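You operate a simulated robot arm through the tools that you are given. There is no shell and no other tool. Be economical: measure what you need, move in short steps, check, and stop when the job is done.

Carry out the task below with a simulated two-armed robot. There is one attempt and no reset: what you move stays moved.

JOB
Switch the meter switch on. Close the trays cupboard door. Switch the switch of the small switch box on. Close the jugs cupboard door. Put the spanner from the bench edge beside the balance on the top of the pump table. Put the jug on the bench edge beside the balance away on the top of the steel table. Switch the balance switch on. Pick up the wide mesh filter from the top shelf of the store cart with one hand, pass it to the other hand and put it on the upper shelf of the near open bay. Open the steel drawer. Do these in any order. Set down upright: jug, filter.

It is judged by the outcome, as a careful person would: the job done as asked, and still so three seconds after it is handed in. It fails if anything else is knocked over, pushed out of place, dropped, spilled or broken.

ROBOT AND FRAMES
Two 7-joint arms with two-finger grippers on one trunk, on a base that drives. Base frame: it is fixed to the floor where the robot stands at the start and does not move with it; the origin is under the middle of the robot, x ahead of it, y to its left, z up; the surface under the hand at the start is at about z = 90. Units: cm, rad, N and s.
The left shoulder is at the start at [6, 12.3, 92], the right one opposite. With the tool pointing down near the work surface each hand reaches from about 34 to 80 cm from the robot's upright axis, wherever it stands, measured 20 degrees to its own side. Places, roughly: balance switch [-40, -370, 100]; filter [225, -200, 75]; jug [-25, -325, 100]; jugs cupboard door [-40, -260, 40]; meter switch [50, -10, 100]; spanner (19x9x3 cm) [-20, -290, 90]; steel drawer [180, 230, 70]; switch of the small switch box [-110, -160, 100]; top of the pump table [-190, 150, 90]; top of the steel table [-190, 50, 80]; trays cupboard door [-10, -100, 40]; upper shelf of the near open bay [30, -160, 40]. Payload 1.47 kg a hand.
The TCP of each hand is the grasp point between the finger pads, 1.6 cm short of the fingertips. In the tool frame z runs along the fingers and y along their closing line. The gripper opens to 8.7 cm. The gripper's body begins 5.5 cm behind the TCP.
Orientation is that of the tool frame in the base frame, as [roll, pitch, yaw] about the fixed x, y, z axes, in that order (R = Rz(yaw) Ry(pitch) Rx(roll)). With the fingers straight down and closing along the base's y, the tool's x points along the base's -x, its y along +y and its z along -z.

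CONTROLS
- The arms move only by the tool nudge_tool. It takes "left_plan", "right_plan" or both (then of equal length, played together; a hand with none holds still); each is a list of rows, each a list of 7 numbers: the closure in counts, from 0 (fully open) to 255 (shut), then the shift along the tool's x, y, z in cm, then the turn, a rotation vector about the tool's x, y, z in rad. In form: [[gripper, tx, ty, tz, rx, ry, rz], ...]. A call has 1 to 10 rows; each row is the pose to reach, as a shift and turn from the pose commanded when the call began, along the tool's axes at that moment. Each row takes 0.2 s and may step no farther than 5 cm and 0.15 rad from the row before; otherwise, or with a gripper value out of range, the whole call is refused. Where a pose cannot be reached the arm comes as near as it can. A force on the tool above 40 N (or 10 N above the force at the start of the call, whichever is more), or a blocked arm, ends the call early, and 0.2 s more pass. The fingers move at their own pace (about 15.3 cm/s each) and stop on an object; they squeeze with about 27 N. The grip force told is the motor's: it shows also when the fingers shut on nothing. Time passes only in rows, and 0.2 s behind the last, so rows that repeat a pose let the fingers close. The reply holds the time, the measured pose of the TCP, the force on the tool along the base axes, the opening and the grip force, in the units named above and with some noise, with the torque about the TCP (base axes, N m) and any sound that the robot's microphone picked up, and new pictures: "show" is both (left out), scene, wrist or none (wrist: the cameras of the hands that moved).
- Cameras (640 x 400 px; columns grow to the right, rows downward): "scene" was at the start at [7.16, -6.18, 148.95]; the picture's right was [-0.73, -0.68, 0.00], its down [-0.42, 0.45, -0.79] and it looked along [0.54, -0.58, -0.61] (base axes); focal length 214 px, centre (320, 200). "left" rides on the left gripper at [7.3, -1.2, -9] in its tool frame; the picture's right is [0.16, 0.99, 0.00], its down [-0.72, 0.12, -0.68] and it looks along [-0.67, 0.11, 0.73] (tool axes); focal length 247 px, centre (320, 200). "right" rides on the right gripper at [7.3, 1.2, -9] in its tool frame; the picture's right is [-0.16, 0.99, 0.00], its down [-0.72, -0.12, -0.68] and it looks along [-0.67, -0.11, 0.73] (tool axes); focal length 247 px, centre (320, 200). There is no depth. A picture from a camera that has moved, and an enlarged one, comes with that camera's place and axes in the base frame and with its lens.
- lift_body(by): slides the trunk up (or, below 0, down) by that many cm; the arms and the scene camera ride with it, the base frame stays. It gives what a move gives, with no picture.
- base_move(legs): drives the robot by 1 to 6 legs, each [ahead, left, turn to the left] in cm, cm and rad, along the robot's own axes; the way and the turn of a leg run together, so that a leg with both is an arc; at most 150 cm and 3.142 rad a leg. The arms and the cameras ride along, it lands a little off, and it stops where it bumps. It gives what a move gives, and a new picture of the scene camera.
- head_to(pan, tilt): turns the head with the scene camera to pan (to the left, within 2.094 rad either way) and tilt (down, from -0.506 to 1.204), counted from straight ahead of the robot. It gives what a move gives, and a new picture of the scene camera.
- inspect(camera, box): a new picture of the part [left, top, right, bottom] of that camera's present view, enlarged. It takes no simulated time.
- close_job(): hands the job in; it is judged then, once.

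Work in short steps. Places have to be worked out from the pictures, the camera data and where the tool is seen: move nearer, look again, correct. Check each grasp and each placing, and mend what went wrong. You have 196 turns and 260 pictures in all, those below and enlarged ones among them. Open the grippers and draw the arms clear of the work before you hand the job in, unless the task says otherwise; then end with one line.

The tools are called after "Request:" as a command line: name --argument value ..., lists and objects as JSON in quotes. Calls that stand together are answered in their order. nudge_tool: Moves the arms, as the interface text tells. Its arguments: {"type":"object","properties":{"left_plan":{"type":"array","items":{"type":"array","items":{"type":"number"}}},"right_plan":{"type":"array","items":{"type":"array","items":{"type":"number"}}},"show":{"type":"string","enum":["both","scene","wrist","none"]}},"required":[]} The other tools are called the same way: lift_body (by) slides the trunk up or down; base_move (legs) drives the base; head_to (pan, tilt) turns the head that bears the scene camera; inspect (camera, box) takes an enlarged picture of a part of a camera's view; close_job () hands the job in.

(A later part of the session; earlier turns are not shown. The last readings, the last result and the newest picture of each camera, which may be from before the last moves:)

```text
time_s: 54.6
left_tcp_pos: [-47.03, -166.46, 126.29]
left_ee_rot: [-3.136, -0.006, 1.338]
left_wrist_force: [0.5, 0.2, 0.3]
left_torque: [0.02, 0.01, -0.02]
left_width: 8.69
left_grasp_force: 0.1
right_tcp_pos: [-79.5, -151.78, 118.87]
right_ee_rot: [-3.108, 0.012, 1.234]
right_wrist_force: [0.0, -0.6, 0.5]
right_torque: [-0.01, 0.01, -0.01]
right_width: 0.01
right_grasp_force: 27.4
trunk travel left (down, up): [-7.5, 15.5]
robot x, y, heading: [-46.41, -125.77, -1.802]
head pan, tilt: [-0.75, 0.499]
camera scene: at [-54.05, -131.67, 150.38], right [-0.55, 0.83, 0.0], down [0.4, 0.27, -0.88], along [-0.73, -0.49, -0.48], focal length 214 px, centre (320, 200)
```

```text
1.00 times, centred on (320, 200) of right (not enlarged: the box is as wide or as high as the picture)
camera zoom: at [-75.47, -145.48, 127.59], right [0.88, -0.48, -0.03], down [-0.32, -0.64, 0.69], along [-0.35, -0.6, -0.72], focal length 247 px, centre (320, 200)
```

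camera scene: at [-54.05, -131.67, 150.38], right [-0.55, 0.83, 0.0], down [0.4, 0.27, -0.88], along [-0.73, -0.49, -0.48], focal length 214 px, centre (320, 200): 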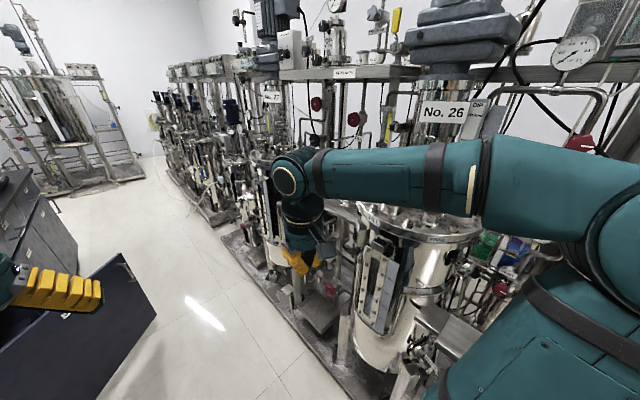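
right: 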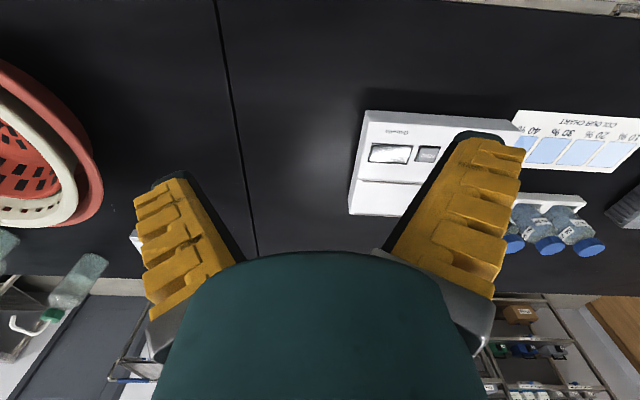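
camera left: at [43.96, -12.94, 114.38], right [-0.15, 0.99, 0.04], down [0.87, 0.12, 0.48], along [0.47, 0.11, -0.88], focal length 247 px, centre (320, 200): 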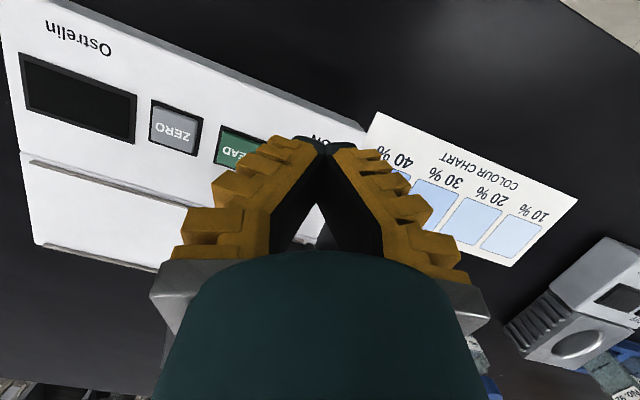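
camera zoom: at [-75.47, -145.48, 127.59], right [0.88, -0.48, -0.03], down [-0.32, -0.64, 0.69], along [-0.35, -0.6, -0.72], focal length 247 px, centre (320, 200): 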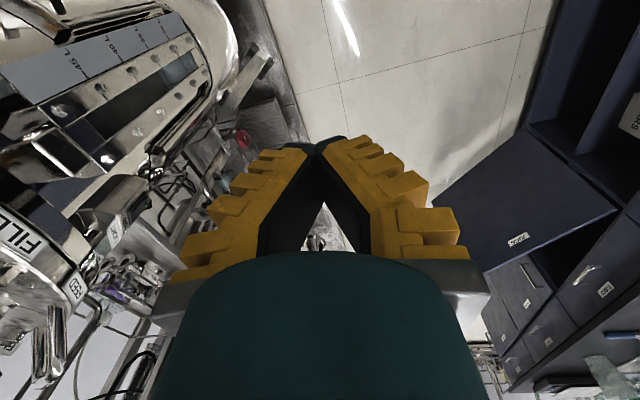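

A small grey box by the tank shows in the wrist view around (110, 215). I enlarge it.

Request:
inspect --camera "right" --box '[40, 160, 200, 300]'

Request:
inspect --camera "scene" --box '[330, 190, 400, 250]'

```text
2.86 times, centred on (120, 230) of right
camera zoom: at [-75.47, -145.48, 127.59], right [0.88, -0.48, -0.03], down [-0.32, -0.64, 0.69], along [-0.35, -0.6, -0.72], focal length 706 px, centre (891, 114)
```

zoom: 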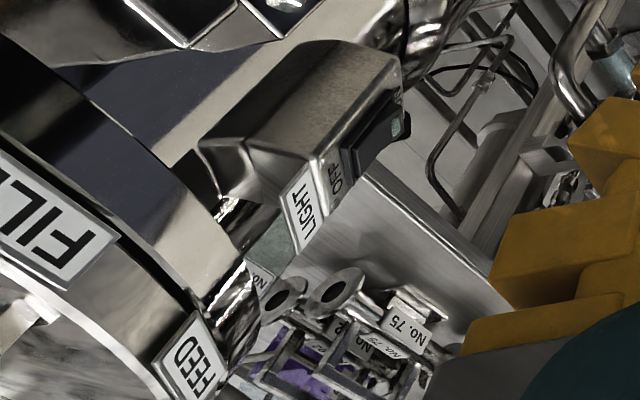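

```text
6.67 times, centred on (365, 220) of scene
camera zoom: at [-54.05, -131.67, 150.38], right [-0.55, 0.83, 0.0], down [0.4, 0.27, -0.88], along [-0.73, -0.49, -0.48], focal length 1430 px, centre (20, 67)
```

zoom: 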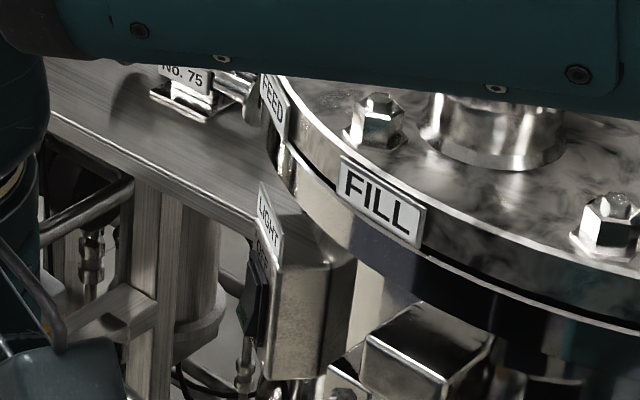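

Found it: the "LIGHT" box rocker is at about [-109.5, -154.6, 104.5], face normal about (0.6, -0.8), with OFF on top and ON below. First I deal with the jugs door, since I'm facing down the aisle: the left hand goes out left and low, fingers tilted toward the bench side.

Request:
nudge_tool --left_plan '[[255, -0.6, 2.8, 3, -0.04, 0, 0], [255, -1.2, 5.6, 6, -0.08, 0, 0], [255, -1.8, 8.4, 9.5, -0.12, 0, 0], [255, -2.4, 11.2, 13, -0.16, 0, 0], [255, -3, 14, 17, -0.2, 0, 0], [255, -3.6, 16.8, 21, -0.24, 0, 0], [255, -4.2, 18.8, 25, -0.28, 0, 0], [255, -4.8, 20.8, 29, -0.32, 0, 0], [255, -5.4, 22.5, 33, -0.36, 0, 0], [255, -6, 24, 37, -0.4, 0, 0]]' --show "none"

Request:
head_to --pan 0.3 --tilt 0.7

```text
time_s: 56.9
left_tcp_pos: [-25.39, -177.18, 89.06]
left_ee_rot: [2.744, -0.005, 1.34]
left_wrist_force: [0.0, -0.3, -0.7]
left_torque: [0.03, 0.03, 0.0]
left_width: 0.0
left_grasp_force: 26.3
right_tcp_pos: [-79.41, -151.85, 118.8]
right_ee_rot: [-3.108, 0.011, 1.232]
right_wrist_force: [-0.2, -0.4, -0.7]
right_torque: [0.0, 0.0, 0.02]
right_width: 0.0
right_grasp_force: 27.2
trunk travel left (down, up): [-7.5, 15.5]
robot x, y, heading: [-46.8, -126.02, -1.804]
head pan, tilt: [-0.75, 0.499]
```

```text
time_s: 58.1
left_tcp_pos: [-25.34, -177.25, 89.23]
left_ee_rot: [2.747, -0.004, 1.339]
left_wrist_force: [0.0, 0.1, -0.3]
left_torque: [-0.05, 0.03, 0.01]
left_width: 0.02
left_grasp_force: 26.6
right_tcp_pos: [-79.39, -151.89, 118.84]
right_ee_rot: [-3.108, 0.011, 1.232]
right_wrist_force: [-0.1, -0.5, 0.0]
right_torque: [-0.01, -0.01, -0.03]
right_width: 0.01
right_grasp_force: 27.2
trunk travel left (down, up): [-7.5, 15.5]
robot x, y, heading: [-46.26, -125.89, -1.802]
head pan, tilt: [0.3, 0.7]
camera scene: at [-45.91, -135.09, 148.61], right [-1.0, -0.07, 0.0], down [-0.04, 0.64, -0.77], along [0.05, -0.76, -0.64], focal length 214 px, centre (320, 200)
```

scene: 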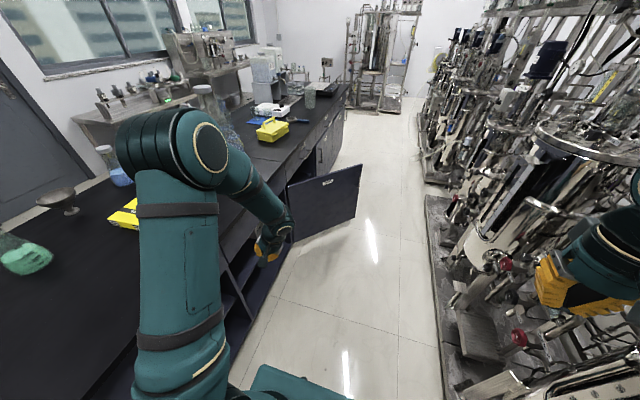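

The hand is out over the aisle beside the bays. I lower it to about z 60 before driving on.

Request:
nudge_tool --left_plan '[[255, -0.4, -0.8, 4.2, -0.04, 0, 0], [255, -0.8, -1.6, 8.4, -0.08, 0, 0], [255, -1.2, -2.5, 12.6, -0.12, 0, 0], [255, -1.6, -3.3, 16.8, -0.16, 0, 0], [255, -2, -4.1, 21, -0.2, 0, 0], [255, -2.5, -5, 25, -0.25, 0, 0], [255, -3, -5.8, 28, -0.3, 0, 0]]' --show "scene"

```text
time_s: 59.8
left_tcp_pos: [-20.54, -181.56, 61.08]
left_ee_rot: [2.445, -0.005, 1.338]
left_wrist_force: [-0.1, -0.4, -0.1]
left_torque: [0.02, 0.0, -0.01]
left_width: 0.0
left_grasp_force: 26.8
right_tcp_pos: [-79.49, -151.81, 118.8]
right_ee_rot: [-3.11, 0.012, 1.233]
right_wrist_force: [0.1, -0.7, -0.2]
right_torque: [0.01, -0.04, 0.02]
right_width: 0.0
right_grasp_force: 27.3
trunk travel left (down, up): [-7.5, 15.5]
robot x, y, heading: [-46.67, -125.7, -1.803]
head pan, tilt: [0.3, 0.7]
camera scene: at [-45.92, -135.12, 148.61], right [-1.0, -0.07, 0.0], down [-0.04, 0.64, -0.76], along [0.05, -0.76, -0.64], focal length 214 px, centre (320, 200)
```

scene: 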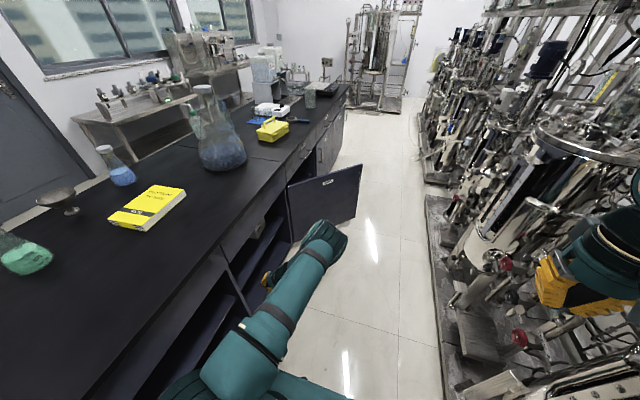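

The elbow leads the hand in this pose. I extend the hand forward along the aisle so that the hand meets the door first.

Request:
nudge_tool --left_plan '[[255, -4, -0.5, 0, 0, 0, 0], [255, -8, -1, 0, 0, 0, 0], [255, -12, -1.5, 0, 0, 0, 0], [255, -16, -2, 0, 0, 0, 0], [255, -20, -2.5, 0, 0, 0, 0], [255, -22, -3, 0, 0, 0, 0]]' --show "scene"

```text
time_s: 61.1
left_tcp_pos: [-27.54, -199.93, 60.31]
left_ee_rot: [2.447, -0.007, 1.34]
left_wrist_force: [0.4, 0.2, -0.3]
left_torque: [-0.04, -0.02, -0.05]
left_width: 0.0
left_grasp_force: 27.7
left hand out of reach, approached as far as the arm can: row 5, 6
right_tcp_pos: [-79.35, -151.82, 118.96]
right_ee_rot: [-3.109, 0.012, 1.234]
right_wrist_force: [-0.4, 0.4, 0.3]
right_torque: [-0.03, -0.03, 0.02]
right_width: 0.01
right_grasp_force: 27.2
trunk travel left (down, up): [-7.5, 15.5]
robot x, y, heading: [-46.55, -125.95, -1.808]
head pan, tilt: [0.3, 0.7]
camera scene: at [-45.95, -135.07, 148.62], right [-1.0, -0.07, 0.0], down [-0.04, 0.64, -0.77], along [0.05, -0.76, -0.64], focal length 214 px, centre (320, 200)
```

scene: 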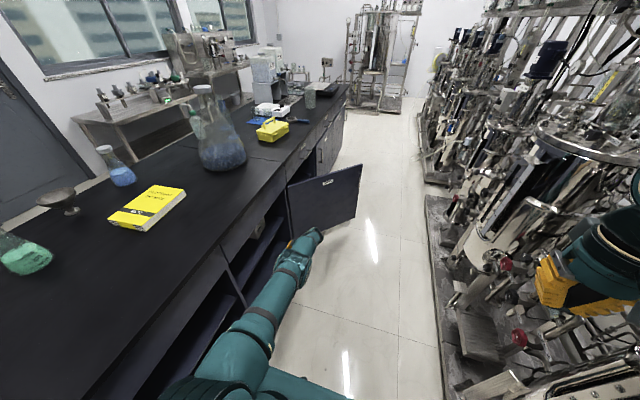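

Hand extended. I first pull the right hand in toward the robot's middle for skid clearance, then drive forward 45 cm.

Request:
nudge_tool --right_plan '[[255, 0, 4.5, -1, 0, 0, 0.05], [255, 0, 9, -2, 0, 0, 0.1], [255, 0, 13, -3, 0, 0, 0.1]]' --show "none"

Request:
base_move --legs '[[45, -2, 0]]'

```text
time_s: 62.0
left_tcp_pos: [-27.47, -199.92, 60.18]
left_ee_rot: [2.447, -0.007, 1.34]
left_wrist_force: [0.2, 0.3, 0.0]
left_torque: [0.03, 0.0, -0.02]
left_width: 0.02
left_grasp_force: 26.9
right_tcp_pos: [-67.0, -155.94, 121.62]
right_ee_rot: [-3.111, 0.013, 1.133]
right_wrist_force: [0.5, 0.1, 0.3]
right_torque: [0.01, 0.02, 0.0]
right_width: 0.0
right_grasp_force: 27.2
trunk travel left (down, up): [-7.5, 15.5]
robot x, y, heading: [-46.41, -125.97, -1.804]
head pan, tilt: [0.3, 0.7]
```

```text
time_s: 64.7
left_tcp_pos: [-39.13, -243.1, 60.16]
left_ee_rot: [2.445, -0.005, 1.345]
left_wrist_force: [-0.3, 0.2, -0.3]
left_torque: [0.0, 0.0, 0.0]
left_width: 0.0
left_grasp_force: 27.5
right_tcp_pos: [-79.02, -199.38, 121.67]
right_ee_rot: [-3.109, 0.014, 1.143]
right_wrist_force: [0.0, 0.7, 0.5]
right_torque: [0.02, 0.03, 0.03]
right_width: 0.01
right_grasp_force: 26.4
trunk travel left (down, up): [-7.5, 15.5]
robot x, y, heading: [-58.62, -169.16, -1.799]
head pan, tilt: [0.3, 0.7]
camera scene: at [-57.96, -178.39, 148.6], right [-1.0, -0.07, 0.0], down [-0.05, 0.64, -0.76], along [0.06, -0.76, -0.64], focal length 214 px, centre (320, 200)
```

scene: 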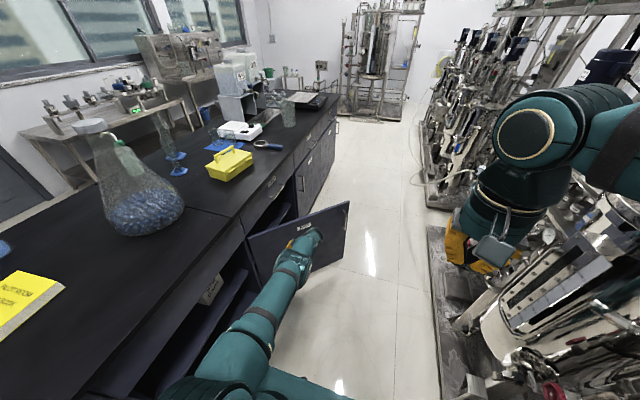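

The hand is almost at the door. I drive another 35 cm, pushing the door round.

Request:
base_move --legs '[[34, 0, 0]]'

```text
time_s: 66.9
left_tcp_pos: [-46.49, -275.7, 60.2]
left_ee_rot: [2.448, -0.005, 1.35]
left_wrist_force: [0.2, 0.7, 0.3]
left_torque: [-0.02, 0.01, -0.05]
left_width: 0.0
left_grasp_force: 26.6
right_tcp_pos: [-86.47, -232.09, 121.68]
right_ee_rot: [-3.111, 0.014, 1.142]
right_wrist_force: [-0.8, -0.3, 0.1]
right_torque: [0.0, 0.0, 0.0]
right_width: 0.0
right_grasp_force: 27.0
trunk travel left (down, up): [-7.5, 15.5]
robot x, y, heading: [-66.29, -201.98, -1.803]
head pan, tilt: [0.3, 0.7]
camera scene: at [-65.48, -211.07, 148.6], right [-1.0, -0.07, 0.0], down [-0.05, 0.64, -0.76], along [0.06, -0.76, -0.64], focal length 214 px, centre (320, 200)
```

scene: 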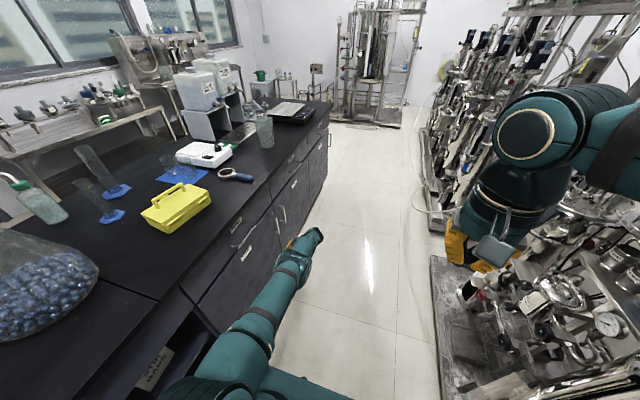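

The door is mostly swung to. I enlarge to see how far it still stands open and what lies on the bench ahead.

Request:
inspect --camera "scene" --box '[180, 170, 340, 300]'

Request:
inspect --camera "scene" --box '[130, 80, 340, 211]'

```text
3.08 times, centred on (260, 235) of scene
camera zoom: at [-65.48, -211.07, 148.6], right [-1.0, -0.07, 0.0], down [-0.05, 0.64, -0.76], along [0.06, -0.76, -0.64], focal length 660 px, centre (505, 92)
```

zoom: 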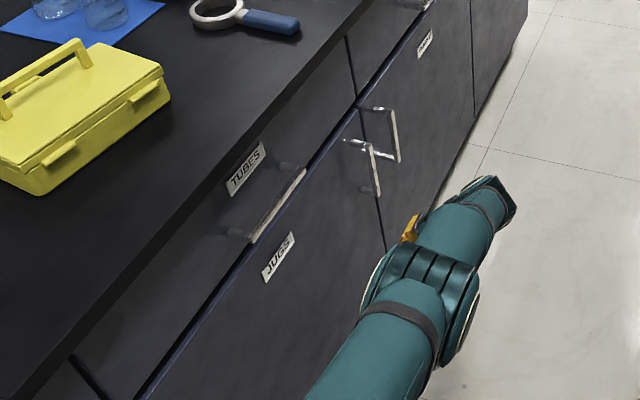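

```text
3.05 times, centred on (235, 146) of scene
camera zoom: at [-65.48, -211.07, 148.6], right [-1.0, -0.07, 0.0], down [-0.05, 0.64, -0.76], along [0.06, -0.76, -0.64], focal length 654 px, centre (579, 366)
```

zoom: 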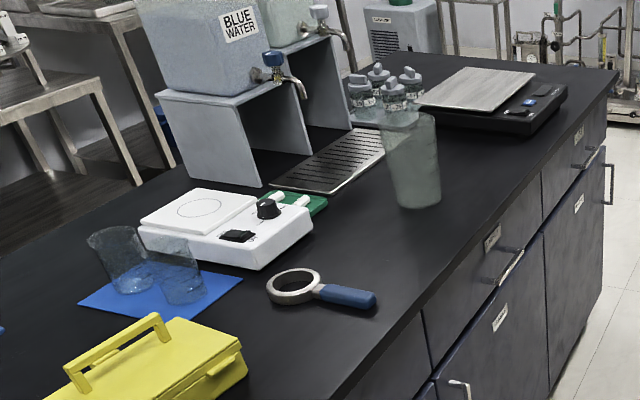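

The JUGS door swung shut with only thin seams visible. I'll check it again later from the front. Next comes the LIGHT switch: I fold the left hand back up before turning.

Request:
nudge_tool --left_plan '[[255, 2.5, 1.4, -4, 0.07, 0, 0], [255, 5, 2.8, -8, 0.14, 0, 0], [255, 7.5, 4.2, -12, 0.21, 0, 0], [255, 10, 5.6, -16, 0.28, 0, 0], [255, 12.5, 7, -20, 0.35, 0, 0], [255, 15, 8.4, -24, 0.42, 0, 0], [255, 17.5, 9.8, -28, 0.49, 0, 0], [255, 20, 11.2, -32, 0.56, 0, 0], [255, 22.5, 12.6, -36, 0.63, 0, 0], [255, 25, 14, -40, 0.7, 0, 0]]' --show "none"

Request:
nudge_tool --left_plan '[[255, 2.5, -2.5, -3, 0, 0, 0], [255, 5, -5, -6, 0, 0, 0], [255, 7.5, -7.5, -9, 0, 0, 0], [255, 10, -10, -12, 0, 0, 0], [255, 12, -12, -15, 0, 0, 0], [255, 12, -12, -18, 0, 0, 0]]' --show "none"

```text
time_s: 69.1
left_tcp_pos: [-55.6, -248.2, 100.43]
left_ee_rot: [-3.134, -0.006, 1.349]
left_wrist_force: [0.2, -0.4, 0.4]
left_torque: [-0.01, -0.02, 0.03]
left_width: 0.01
left_grasp_force: 27.0
right_tcp_pos: [-86.32, -231.81, 121.79]
right_ee_rot: [-3.11, 0.015, 1.141]
right_wrist_force: [0.2, -0.2, -0.2]
right_torque: [0.0, 0.01, 0.02]
right_width: 0.02
right_grasp_force: 27.0
trunk travel left (down, up): [-7.5, 15.5]
robot x, y, heading: [-65.87, -201.84, -1.793]
head pan, tilt: [0.3, 0.7]
```

```text
time_s: 70.5
left_tcp_pos: [-64.63, -234.07, 118.33]
left_ee_rot: [-3.137, -0.004, 1.347]
left_wrist_force: [-0.3, 0.3, 0.4]
left_torque: [0.03, 0.01, -0.04]
left_width: 0.01
left_grasp_force: 27.6
right_tcp_pos: [-86.44, -231.97, 121.64]
right_ee_rot: [-3.111, 0.016, 1.143]
right_wrist_force: [0.6, -1.1, 0.7]
right_torque: [-0.01, 0.02, 0.01]
right_width: 0.0
right_grasp_force: 27.3
trunk travel left (down, up): [-7.5, 15.5]
robot x, y, heading: [-66.28, -201.46, -1.799]
head pan, tilt: [0.3, 0.7]
```

Both hands are folded in. I turn left, over the bench side, to face the LIGHT box.

Request:
base_move --legs '[[0, 0, 2.05], [0, 0, 2.06]]'

Request:
head_to --pan 0.0 --tilt 0.6

```text
time_s: 80.8
left_tcp_pos: [-94.35, -185.86, 118.29]
left_ee_rot: [-3.136, -0.006, -0.783]
left_wrist_force: [0.0, 0.3, -0.8]
left_torque: [-0.01, -0.02, -0.01]
left_width: 0.0
left_grasp_force: 27.5
right_tcp_pos: [-81.02, -168.38, 121.71]
right_ee_rot: [-3.111, 0.016, -0.991]
right_wrist_force: [0.2, 0.2, -0.6]
right_torque: [-0.01, -0.02, -0.01]
right_width: 0.0
right_grasp_force: 27.7
trunk travel left (down, up): [-7.5, 15.5]
robot x, y, heading: [-65.84, -201.87, 2.355]
head pan, tilt: [0.3, 0.7]
camera scene: at [-74.09, -196.87, 148.61], right [0.47, 0.88, 0.0], down [0.57, -0.3, -0.76], along [-0.68, 0.36, -0.64], focal length 214 px, centre (320, 200)
```

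scene: 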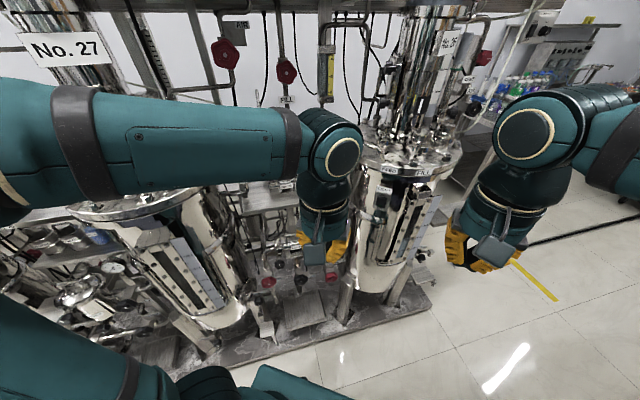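

```text
time_s: 81.6
left_tcp_pos: [-94.34, -185.82, 118.33]
left_ee_rot: [-3.135, -0.006, -0.785]
left_wrist_force: [0.3, -0.3, 0.0]
left_torque: [0.0, -0.03, -0.01]
left_width: 0.02
left_grasp_force: 26.8
right_tcp_pos: [-81.0, -168.48, 121.68]
right_ee_rot: [-3.111, 0.016, -0.99]
right_wrist_force: [0.2, 1.4, 0.3]
right_torque: [0.02, 0.02, 0.01]
right_width: 0.0
right_grasp_force: 27.1
trunk travel left (down, up): [-7.5, 15.5]
robot x, y, heading: [-66.07, -201.93, 2.357]
head pan, tilt: [0.0, 0.6]
camera scene: at [-72.82, -194.58, 149.47], right [0.71, 0.71, 0.0], down [0.4, -0.4, -0.82], along [-0.58, 0.58, -0.57], focal length 214 px, centre (320, 200)
```

scene: 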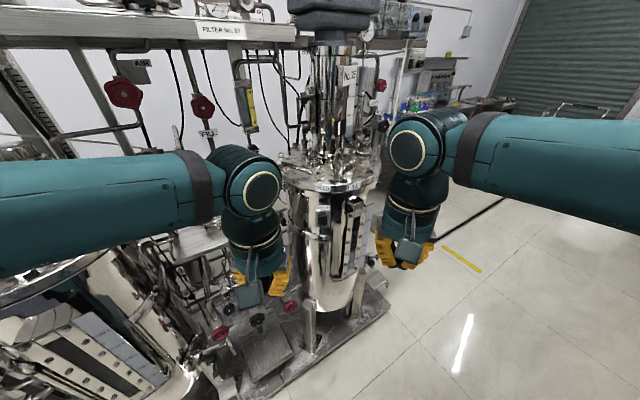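

The LIGHT box shows between the hands at about (322, 213). I enlarge it.

Request:
inspect --camera "scene" --box '[282, 175, 372, 245]'

```text
5.71 times, centred on (327, 210) of scene
camera zoom: at [-72.82, -194.58, 149.47], right [0.71, 0.71, 0.0], down [0.4, -0.4, -0.82], along [-0.58, 0.58, -0.57], focal length 1226 px, centre (280, 143)
```

zoom: 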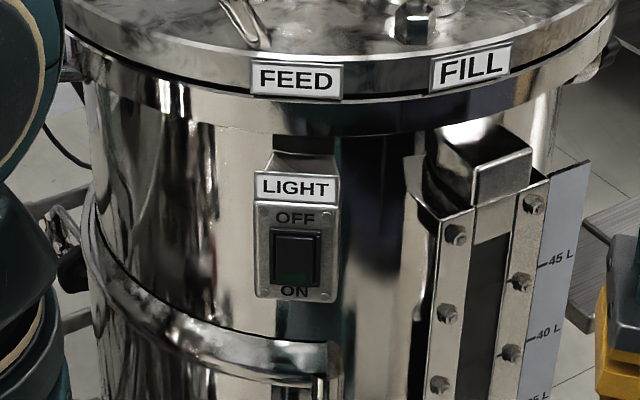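

The rocker is at robot frame ≈ (63.5, -1.7, 104.7) and I face it squarely. I align the right hand's yaw and bring it to the centre while the left hand shifts aside.

Request:
nudge_tool --right_plan '[[255, -1, 1.5, 0.5, 0, 0, -0.1], [255, -2, 3, 1, 0, 0, -0.205], [255, -3, 4.5, 1.5, 0, 0, -0.205], [255, -4, 6, 2, 0, 0, -0.205], [255, -5, 8, 2.5, 0, 0, -0.205]]' --left_plan '[[255, 0, 1, -2, 0, 0, 0], [255, 0, 2, -4, 0, 0, 0], [255, 0, 4, -6, 0, 0, 0], [255, 0, 6, -6, 0, 0, 0], [255, 0, 6, -6, 0, 0, 0]]' --show "none"

Request:
nudge_tool --right_plan '[[255, 0, 0, 0, 0, -0.14, 0], [255, 0, 0, 0, 0, -0.28, 0], [255, 0, 0, 0, 0, -0.42, 0], [255, 0, 0, 0.5, 0, -0.56, 0], [255, 0, 0, 1, 0, -0.7, 0], [255, 0, 0, 2, 0, -0.84, 0], [255, 0, 0, 3, 0, -0.98, 0], [255, 0, 0, 4, 0, -1.12, 0], [255, -1, 0, 6, 0, -1.25, 0], [255, -2, 0, 8, 0, -1.3, 0]]' --show "both"

```text
time_s: 82.8
left_tcp_pos: [-98.82, -190.18, 124.12]
left_ee_rot: [-3.136, -0.006, -0.784]
left_wrist_force: [0.0, -0.9, 1.3]
left_torque: [-0.02, 0.0, -0.01]
left_width: 0.02
left_grasp_force: 26.5
right_tcp_pos: [-90.66, -168.41, 119.02]
right_ee_rot: [-3.108, 0.009, -0.784]
right_wrist_force: [0.0, 1.1, -0.3]
right_torque: [-0.02, 0.02, 0.04]
right_width: 0.02
right_grasp_force: 26.9
trunk travel left (down, up): [-7.5, 15.5]
robot x, y, heading: [-66.21, -201.33, 2.351]
head pan, tilt: [0.0, 0.6]
```

```text
time_s: 85.0
left_tcp_pos: [-98.71, -190.12, 124.07]
left_ee_rot: [-3.137, -0.005, -0.784]
left_wrist_force: [-0.4, 0.0, -0.3]
left_torque: [0.0, 0.03, 0.0]
left_width: 0.01
left_grasp_force: 27.0
right_tcp_pos: [-95.56, -166.25, 112.77]
right_ee_rot: [-3.014, 1.306, -0.662]
right_wrist_force: [-0.5, -0.3, 0.5]
right_torque: [0.01, -0.02, 0.0]
right_width: 0.0
right_grasp_force: 27.7
right hand out of reach, approached as far as the arm can: row 8, 9, 10
trunk travel left (down, up): [-7.5, 15.5]
robot x, y, heading: [-66.47, -201.87, 2.354]
head pan, tilt: [0.0, 0.6]
camera scene: at [-72.87, -194.53, 149.46], right [0.71, 0.71, 0.0], down [0.4, -0.4, -0.82], along [-0.58, 0.58, -0.57], focal length 214 px, centre (320, 200)
camera right: at [-88.79, -174.52, 107.83], right [-0.73, -0.67, 0.12], down [0.39, -0.27, 0.88], along [-0.56, 0.69, 0.46], focal length 247 px, centre (320, 200)
```

scene: 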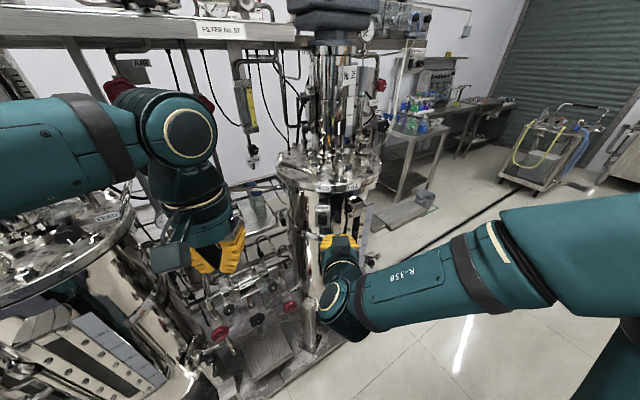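
right: 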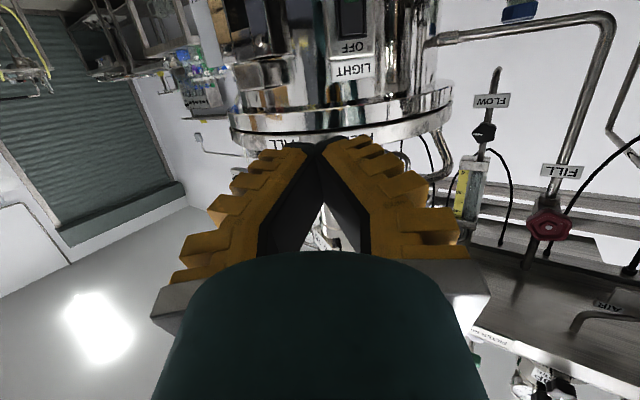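

The hand now points horizontally at the box, and its camera shows the box ahead. I lower it to ON-half height and move to just short of contact.

Request:
nudge_tool --right_plan '[[255, 3, 1, 2, 0, 0, 0], [255, 6, 2, 5, 0, 0, 0], [255, 7.2, 2.9, 9, 0, 0, 0], [255, 7.2, 2.9, 12.5, 0, 0, 0], [255, 7.2, 2.9, 13.8, 0, 0, 0], [255, 7.2, 2.9, 13.8, 0, 0, 0]]' --show "both"

Request:
inspect --camera "scene" --box '[282, 175, 372, 245]'

```text
time_s: 86.4
left_tcp_pos: [-98.64, -190.13, 124.15]
left_ee_rot: [-3.137, -0.006, -0.784]
left_wrist_force: [-0.1, -0.1, -0.8]
left_torque: [0.02, 0.0, -0.01]
left_width: 0.0
left_grasp_force: 26.9
right_tcp_pos: [-105.55, -159.96, 102.2]
right_ee_rot: [-3.01, 1.305, -0.658]
right_wrist_force: [1.1, 0.3, -0.3]
right_torque: [-0.02, 0.0, 0.0]
right_width: 0.01
right_grasp_force: 26.9
trunk travel left (down, up): [-7.5, 15.5]
robot x, y, heading: [-66.3, -201.57, 2.353]
head pan, tilt: [0.0, 0.6]
camera scene: at [-72.81, -194.58, 149.47], right [0.71, 0.71, 0.0], down [0.4, -0.4, -0.83], along [-0.58, 0.58, -0.56], focal length 214 px, centre (320, 200)
camera right: at [-98.71, -168.15, 97.24], right [-0.73, -0.67, 0.12], down [0.39, -0.27, 0.88], along [-0.56, 0.69, 0.46], focal length 247 px, centre (320, 200)
```

scene: 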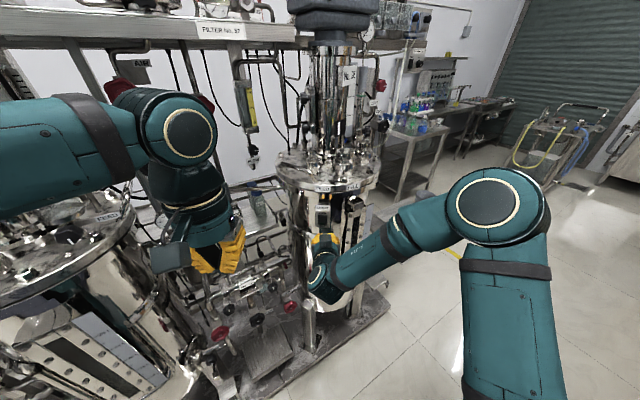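
right: 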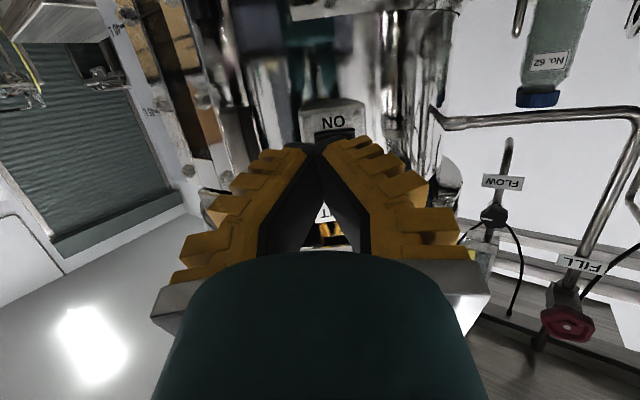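

```text
5.71 times, centred on (327, 210) of scene
camera zoom: at [-72.81, -194.58, 149.47], right [0.71, 0.71, 0.0], down [0.4, -0.4, -0.83], along [-0.58, 0.58, -0.56], focal length 1226 px, centre (280, 143)
```

zoom: 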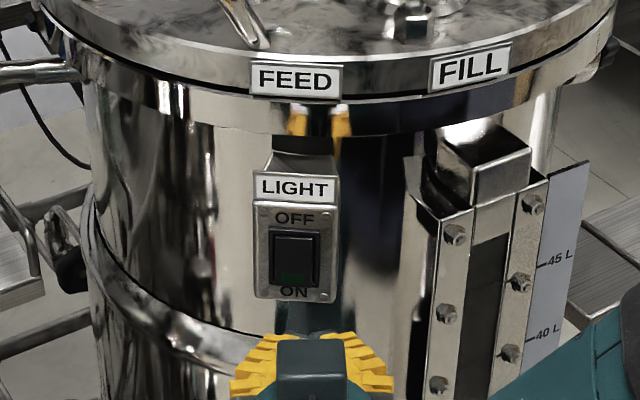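

The tips sit just below and in front of the rocker, with good agreement in both cameras. I push in along the face normal in small steps and stop on force or click.

Request:
nudge_tool --right_plan '[[255, -0.1, 0.5, 2.2, 0, 0, 0], [255, -0.4, 0.5, 3.2, 0, 0, 0], [255, -0.65, 0.5, 4.1, 0, 0, 0], [255, -0.8, 0.5, 4.7, 0, 0, 0], [255, -0.92, 0.5, 5.2, 0, 0, 0], [255, -1.05, 0.5, 5.7, 0, 0, 0], [255, -1.2, 0.5, 6.2, 0, 0, 0], [255, -1.3, 0.5, 6.7, 0, 0, 0]]' --show "wrist"

Request:
inspect --camera "scene" --box '[282, 175, 372, 245]'

```text
time_s: 88.1
left_tcp_pos: [-98.46, -190.24, 124.24]
left_ee_rot: [-3.138, -0.004, -0.785]
left_wrist_force: [0.1, 0.5, -0.3]
left_torque: [-0.04, 0.05, 0.0]
left_width: 0.0
left_grasp_force: 26.8
right_tcp_pos: [-109.86, -155.93, 101.54]
right_ee_rot: [-3.006, 1.3, -0.651]
right_wrist_force: [18.8, -12.3, 5.3]
right_torque: [0.35, 0.08, -0.21]
right_width: 0.0
right_grasp_force: 26.7
trunk travel left (down, up): [-7.5, 15.5]
robot x, y, heading: [-66.12, -201.52, 2.353]
head pan, tilt: [0.0, 0.6]
heard: click
stopped in row 8 (right hand): the force on the tool passed its limit at 46 N (the readings are from after the stop); the commanded pose is now the measured one
camera right: at [-102.95, -164.33, 96.68], right [-0.73, -0.68, 0.12], down [0.39, -0.27, 0.88], along [-0.57, 0.69, 0.46], focal length 247 px, centre (320, 200)
```

right: 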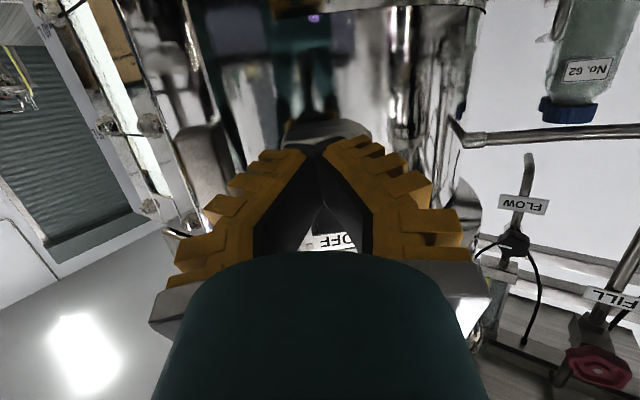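

```text
5.71 times, centred on (327, 210) of scene
camera zoom: at [-72.42, -194.79, 149.5], right [0.71, 0.71, 0.0], down [0.4, -0.4, -0.83], along [-0.58, 0.59, -0.56], focal length 1226 px, centre (280, 143)
```

zoom: 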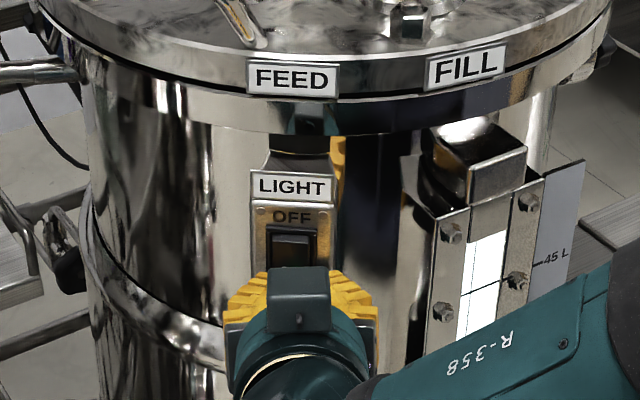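

Click heard and the sight glass is lit, so the light is on. I retreat the right hand and bring it back to pointing down.

Request:
nudge_tool --right_plan '[[255, 0.8, 0, -3, 0, 0, 0], [255, 2, 0, -7.5, 0, 0, 0], [255, 3, 0, -11.5, 0, 0.1, 0], [255, 3, 0, -13, 0, 0.24, 0], [255, 2, 0, -14, 0, 0.38, 0], [255, 0, 0, -15, 0, 0.52, 0], [255, -2, -1, -16, 0, 0.66, 0], [255, -4, -2, -17, 0, 0.8, 0], [255, -6, -3, -18, 0, 0.94, 0], [255, -8, -4, -19, 0, 1.08, 0]]' --show "none"

Request:
nudge_tool --right_plan '[[255, 0, -1.5, -2, 0, 0.12, 0], [255, 0, -3, -4, 0, 0.22, 0], [255, 0, -4.5, -6, 0, 0.22, 0], [255, 0, -6, -8, 0, 0.22, 0]]' --show "none"

```text
time_s: 90.3
left_tcp_pos: [-98.73, -190.14, 124.06]
left_ee_rot: [-3.136, -0.005, -0.784]
left_wrist_force: [0.2, -0.4, 0.2]
left_torque: [0.02, -0.02, -0.01]
left_width: 0.0
left_grasp_force: 26.8
right_tcp_pos: [-96.15, -165.01, 114.34]
right_ee_rot: [-3.106, 0.218, -0.771]
right_wrist_force: [-0.7, -0.4, -0.5]
right_torque: [-0.01, 0.02, 0.03]
right_width: 0.0
right_grasp_force: 26.8
trunk travel left (down, up): [-7.5, 15.5]
robot x, y, heading: [-65.96, -201.91, 2.35]
head pan, tilt: [0.0, 0.6]
```

```text
time_s: 91.3
left_tcp_pos: [-98.63, -190.26, 124.18]
left_ee_rot: [-3.136, -0.005, -0.783]
left_wrist_force: [-0.2, -0.6, 0.0]
left_torque: [0.01, -0.02, 0.02]
left_width: 0.0
left_grasp_force: 26.8
right_tcp_pos: [-90.79, -162.05, 122.19]
right_ee_rot: [-3.106, 0.0, -0.78]
right_wrist_force: [0.3, -0.1, -0.6]
right_torque: [-0.02, -0.01, -0.01]
right_width: 0.0
right_grasp_force: 26.7
trunk travel left (down, up): [-7.5, 15.5]
robot x, y, heading: [-66.26, -201.76, 2.356]
head pan, tilt: [0.0, 0.6]
```

The switch is done. I turn to face the bench and strafe to the spanner, jug and balance area.

Request:
base_move --legs '[[0, 0, -2.591], [0, -105, 0]]'

```text
time_s: 106.8
left_tcp_pos: [-52.6, -295.89, 124.12]
left_ee_rot: [-3.136, -0.005, 2.94]
left_wrist_force: [-0.2, -0.3, 1.0]
left_torque: [-0.01, 0.02, -0.05]
left_width: 0.0
left_grasp_force: 26.9
right_tcp_pos: [-43.59, -323.81, 122.2]
right_ee_rot: [-3.107, 0.0, 2.946]
right_wrist_force: [0.2, -0.3, 0.1]
right_torque: [-0.01, 0.01, 0.0]
right_width: 0.04
right_grasp_force: 26.8
trunk travel left (down, up): [-7.5, 15.5]
robot x, y, heading: [-86.09, -304.43, -0.202]
head pan, tilt: [0.0, 0.6]
camera scene: at [-76.22, -306.03, 149.47], right [-0.2, -0.98, 0.0], down [-0.55, 0.11, -0.83], along [0.81, -0.17, -0.56], focal length 214 px, centre (320, 200)
```

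scene: 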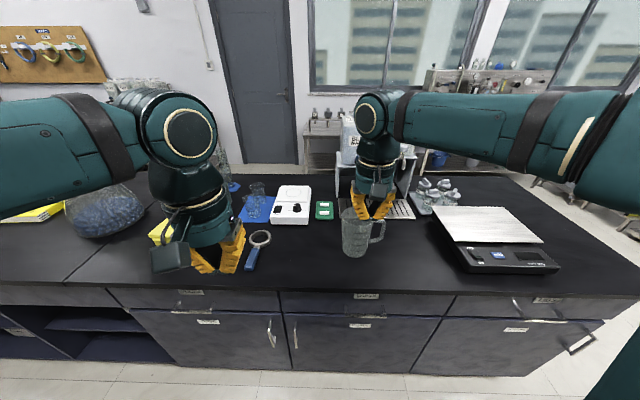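

Everything is in view: the spanner (ring with blue handle), the jug, and the balance with its panel. The JUGS door looks shut. I enlarge each.

Request:
inspect --camera "scene" --box '[430, 200, 590, 300]'

Request:
inspect --camera "scene" --box '[220, 180, 420, 305]'

Request:
inspect --camera "scene" --box '[80, 270, 320, 400]'

```text
4.00 times, centred on (510, 250) of scene
camera zoom: at [-76.22, -306.03, 149.47], right [-0.2, -0.98, 0.0], down [-0.55, 0.11, -0.83], along [0.81, -0.17, -0.56], focal length 858 px, centre (-440, 0)
```

zoom: 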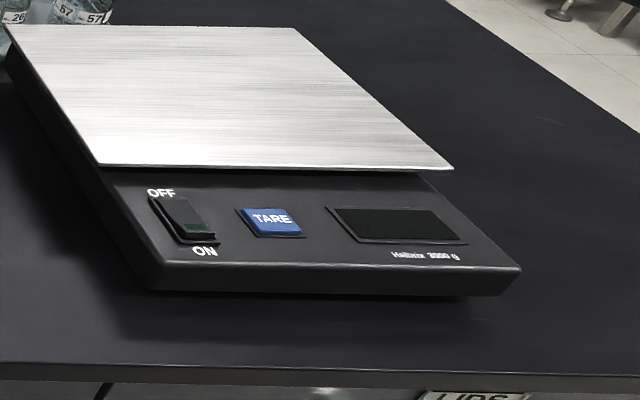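

```text
3.20 times, centred on (320, 242) of scene
camera zoom: at [-76.22, -306.03, 149.47], right [-0.2, -0.98, 0.0], down [-0.55, 0.11, -0.83], along [0.81, -0.17, -0.56], focal length 686 px, centre (320, 64)
```

zoom: 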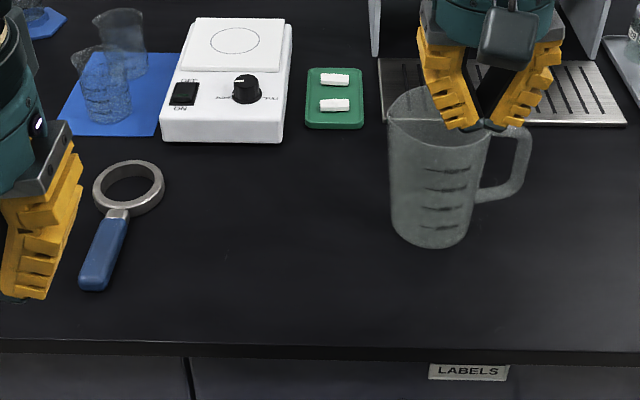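

```text
2.67 times, centred on (200, 335) of scene
camera zoom: at [-76.22, -306.03, 149.47], right [-0.2, -0.98, 0.0], down [-0.55, 0.11, -0.83], along [0.81, -0.17, -0.56], focal length 572 px, centre (640, -160)
```

zoom: 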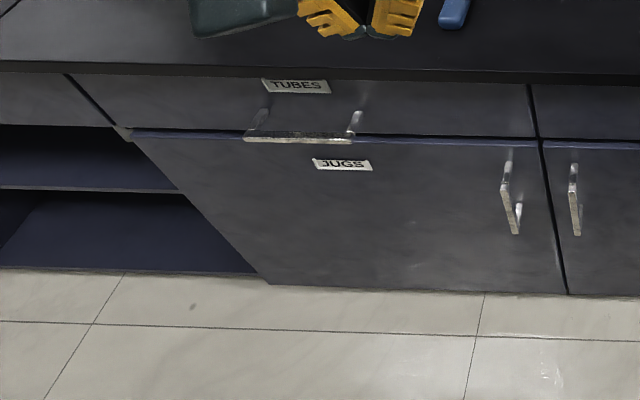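

JUGS is flush shut. The spanner handle is near (-23.4, -293.5), the jug near (-26, -330) and the balance switch near (-39, -367). I strafe right so the right hand can reach the balance switch first.

Request:
base_move --legs '[[0, -27, -0.03]]'

Request:
inspect --camera "scene" --box '[390, 200, 550, 300]'

Request:
inspect --camera "right" --box '[0, 0, 640, 400]'

```text
time_s: 109.7
left_tcp_pos: [-58.22, -323.57, 124.04]
left_ee_rot: [-3.137, -0.004, 2.904]
left_wrist_force: [-0.5, -0.5, 0.5]
left_torque: [0.0, 0.0, -0.02]
left_width: 0.0
left_grasp_force: 26.7
right_tcp_pos: [-50.27, -351.73, 122.11]
right_ee_rot: [-3.108, -0.001, 2.906]
right_wrist_force: [0.3, 0.3, 0.1]
right_torque: [0.03, 0.0, 0.01]
right_width: 0.0
right_grasp_force: 26.7
trunk travel left (down, up): [-7.5, 15.5]
robot x, y, heading: [-92.22, -330.33, -0.241]
head pan, tilt: [0.0, 0.6]
camera scene: at [-82.29, -332.77, 149.47], right [-0.24, -0.97, 0.0], down [-0.55, 0.14, -0.83], along [0.8, -0.2, -0.56], focal length 214 px, centre (320, 200)
```

scene: 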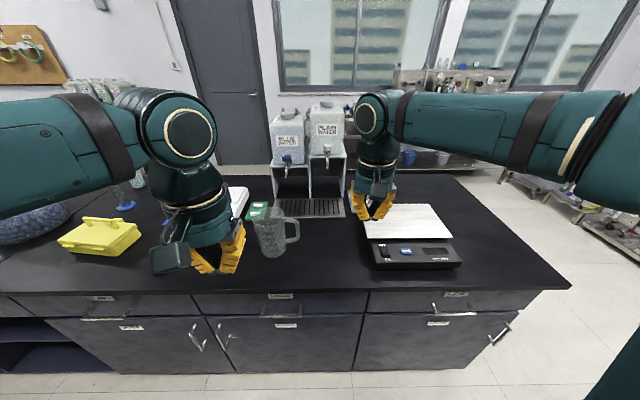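

```text
4.00 times, centred on (470, 250) of scene
camera zoom: at [-82.29, -332.77, 149.47], right [-0.24, -0.97, 0.0], down [-0.55, 0.14, -0.83], along [0.8, -0.2, -0.56], focal length 858 px, centre (-280, 0)
```

zoom: 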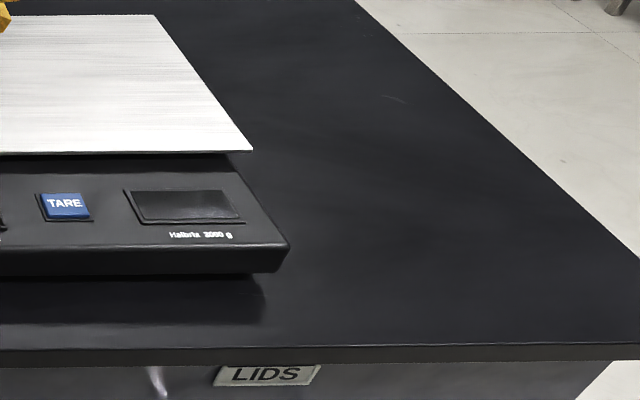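

```text
1.00 times, centred on (320, 200) of right (not enlarged: the box is as wide or as high as the picture)
camera zoom: at [-57.01, -348.69, 131.0], right [0.38, 0.92, -0.04], down [0.68, -0.26, 0.68], along [0.62, -0.29, -0.73], focal length 247 px, centre (320, 200)
```

zoom: 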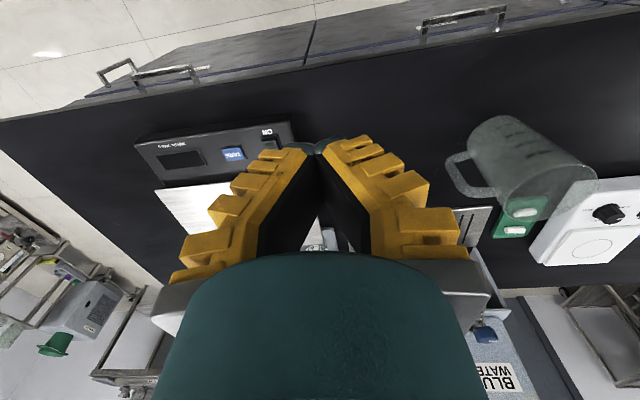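

Request:
inspect --camera "right" --box '[200, 105, 320, 180]'

Request:
inspect --camera "scene" --box '[360, 225, 440, 275]'

```text
5.33 times, centred on (260, 142) of right
camera zoom: at [-57.01, -348.69, 131.0], right [0.38, 0.92, -0.04], down [0.68, -0.26, 0.68], along [0.62, -0.29, -0.73], focal length 1317 px, centre (640, 507)
```

zoom: 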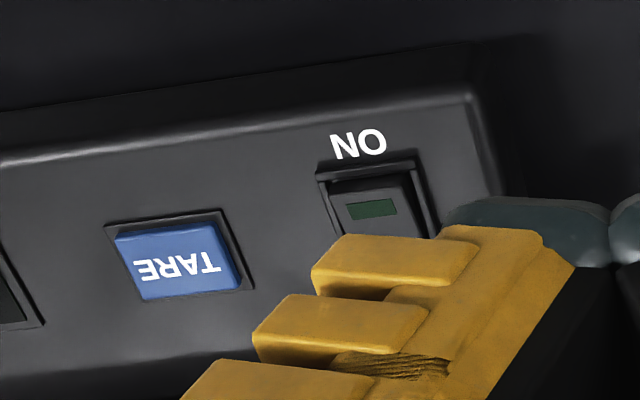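

```text
8.00 times, centred on (400, 250) of scene
camera zoom: at [-82.29, -332.77, 149.47], right [-0.24, -0.97, 0.0], down [-0.55, 0.14, -0.83], along [0.8, -0.2, -0.56], focal length 1716 px, centre (-320, -200)
```

zoom: 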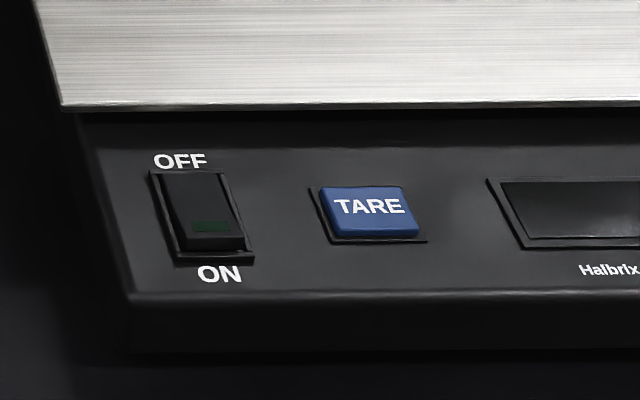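

Triangulating the lamp on the ON half gives (-41.3, -365.3, 96). I bring the shut right hand above it with the same slight tilt as for the meter.

Request:
nudge_tool --right_plan '[[255, -1.8, -1.8, 3.2, 0, 0.04, 0], [255, -3.6, -3.6, 6.4, 0, 0.08, 0], [255, -5.4, -5.4, 9.6, 0, 0.12, 0], [255, -7.2, -7.2, 12.8, 0, 0.17, 0], [255, -9, -9, 16, 0, 0.21, 0], [255, -10.6, -11, 19, 0, 0.25, 0], [255, -10.6, -11, 19, 0, 0.25, 0]]' --show "wrist"

Request:
inspect --camera "scene" --box '[340, 205, 460, 280]'

```text
time_s: 111.3
left_tcp_pos: [-58.27, -323.66, 124.28]
left_ee_rot: [-3.136, -0.004, 2.903]
left_wrist_force: [-0.8, 0.5, 0.0]
left_torque: [0.02, 0.04, 0.01]
left_width: 0.01
left_grasp_force: 27.6
right_tcp_pos: [-42.83, -365.62, 103.62]
right_ee_rot: [-3.107, -0.25, 2.897]
right_wrist_force: [-0.1, 0.2, -0.6]
right_torque: [0.0, -0.04, -0.01]
right_width: 0.0
right_grasp_force: 26.8
trunk travel left (down, up): [-7.5, 15.5]
robot x, y, heading: [-92.09, -330.56, -0.237]
head pan, tilt: [0.0, 0.6]
camera right: at [-47.07, -363.08, 113.93], right [0.38, 0.92, -0.07], down [0.82, -0.3, 0.48], along [0.42, -0.24, -0.87], focal length 247 px, centre (320, 200)
```

right: 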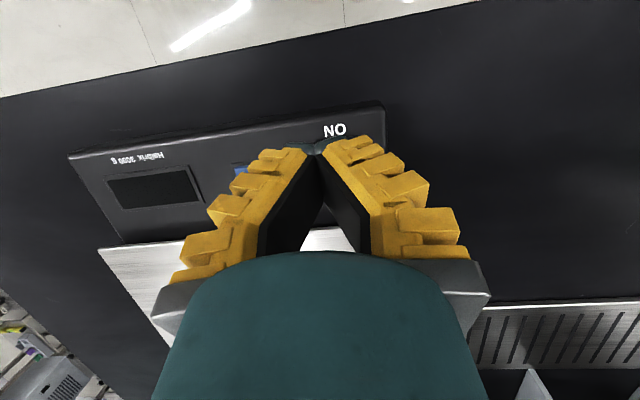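

```text
5.33 times, centred on (400, 242) of scene
camera zoom: at [-82.35, -332.68, 149.48], right [-0.24, -0.97, 0.0], down [-0.55, 0.14, -0.83], along [0.8, -0.2, -0.56], focal length 1144 px, centre (-107, -27)
```

zoom: 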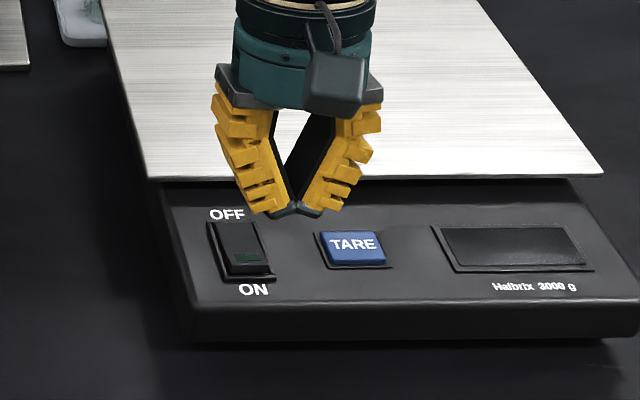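

The ON label position agrees. I press straight down.

Request:
nudge_tool --right_plan '[[255, -0.8, 0.3, 2.8, 0, 0, 0], [255, -1.3, 0.3, 4.3, 0, 0, 0], [255, -1.5, 0.3, 5.1, 0, 0, 0], [255, -1.65, 0.3, 5.6, 0, 0, 0], [255, -1.8, 0.3, 6.1, 0, 0, 0], [255, -1.9, 0.3, 6.6, 0, 0, 0], [255, -2, 0.3, 7.1, 0, 0, 0]]' --show "none"

Request:
inspect --camera "scene" --box '[340, 205, 460, 280]'

```text
time_s: 112.9
left_tcp_pos: [-58.39, -323.56, 124.05]
left_ee_rot: [-3.137, -0.004, 2.901]
left_wrist_force: [0.5, 0.3, 0.1]
left_torque: [0.0, -0.01, -0.01]
left_width: 0.0
left_grasp_force: 27.7
right_tcp_pos: [-42.5, -365.37, 96.93]
right_ee_rot: [-3.105, -0.24, 2.896]
right_wrist_force: [-8.7, 3.2, 17.2]
right_torque: [0.13, -0.04, -0.02]
right_width: 0.6
right_grasp_force: 28.3
trunk travel left (down, up): [-7.5, 15.5]
robot x, y, heading: [-92.21, -330.71, -0.242]
head pan, tilt: [0.0, 0.6]
heard: click
stopped in row 7 (right hand): the force on the tool passed its limit at 46 N (the readings are from after the stop); the commanded pose is now the measured one
```

```text
5.33 times, centred on (400, 242) of scene
camera zoom: at [-82.53, -332.64, 149.49], right [-0.24, -0.97, 0.0], down [-0.55, 0.14, -0.83], along [0.8, -0.2, -0.56], focal length 1144 px, centre (-107, -27)
```

zoom: 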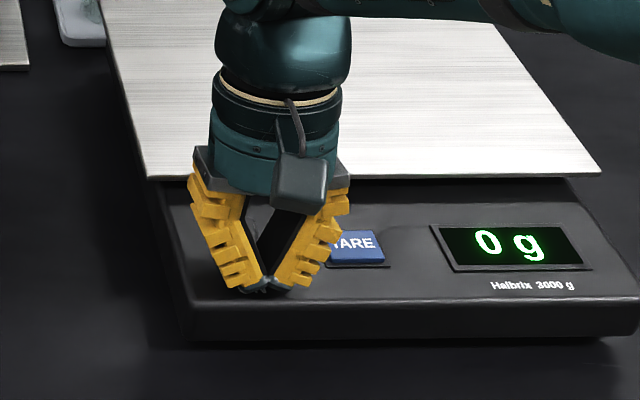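

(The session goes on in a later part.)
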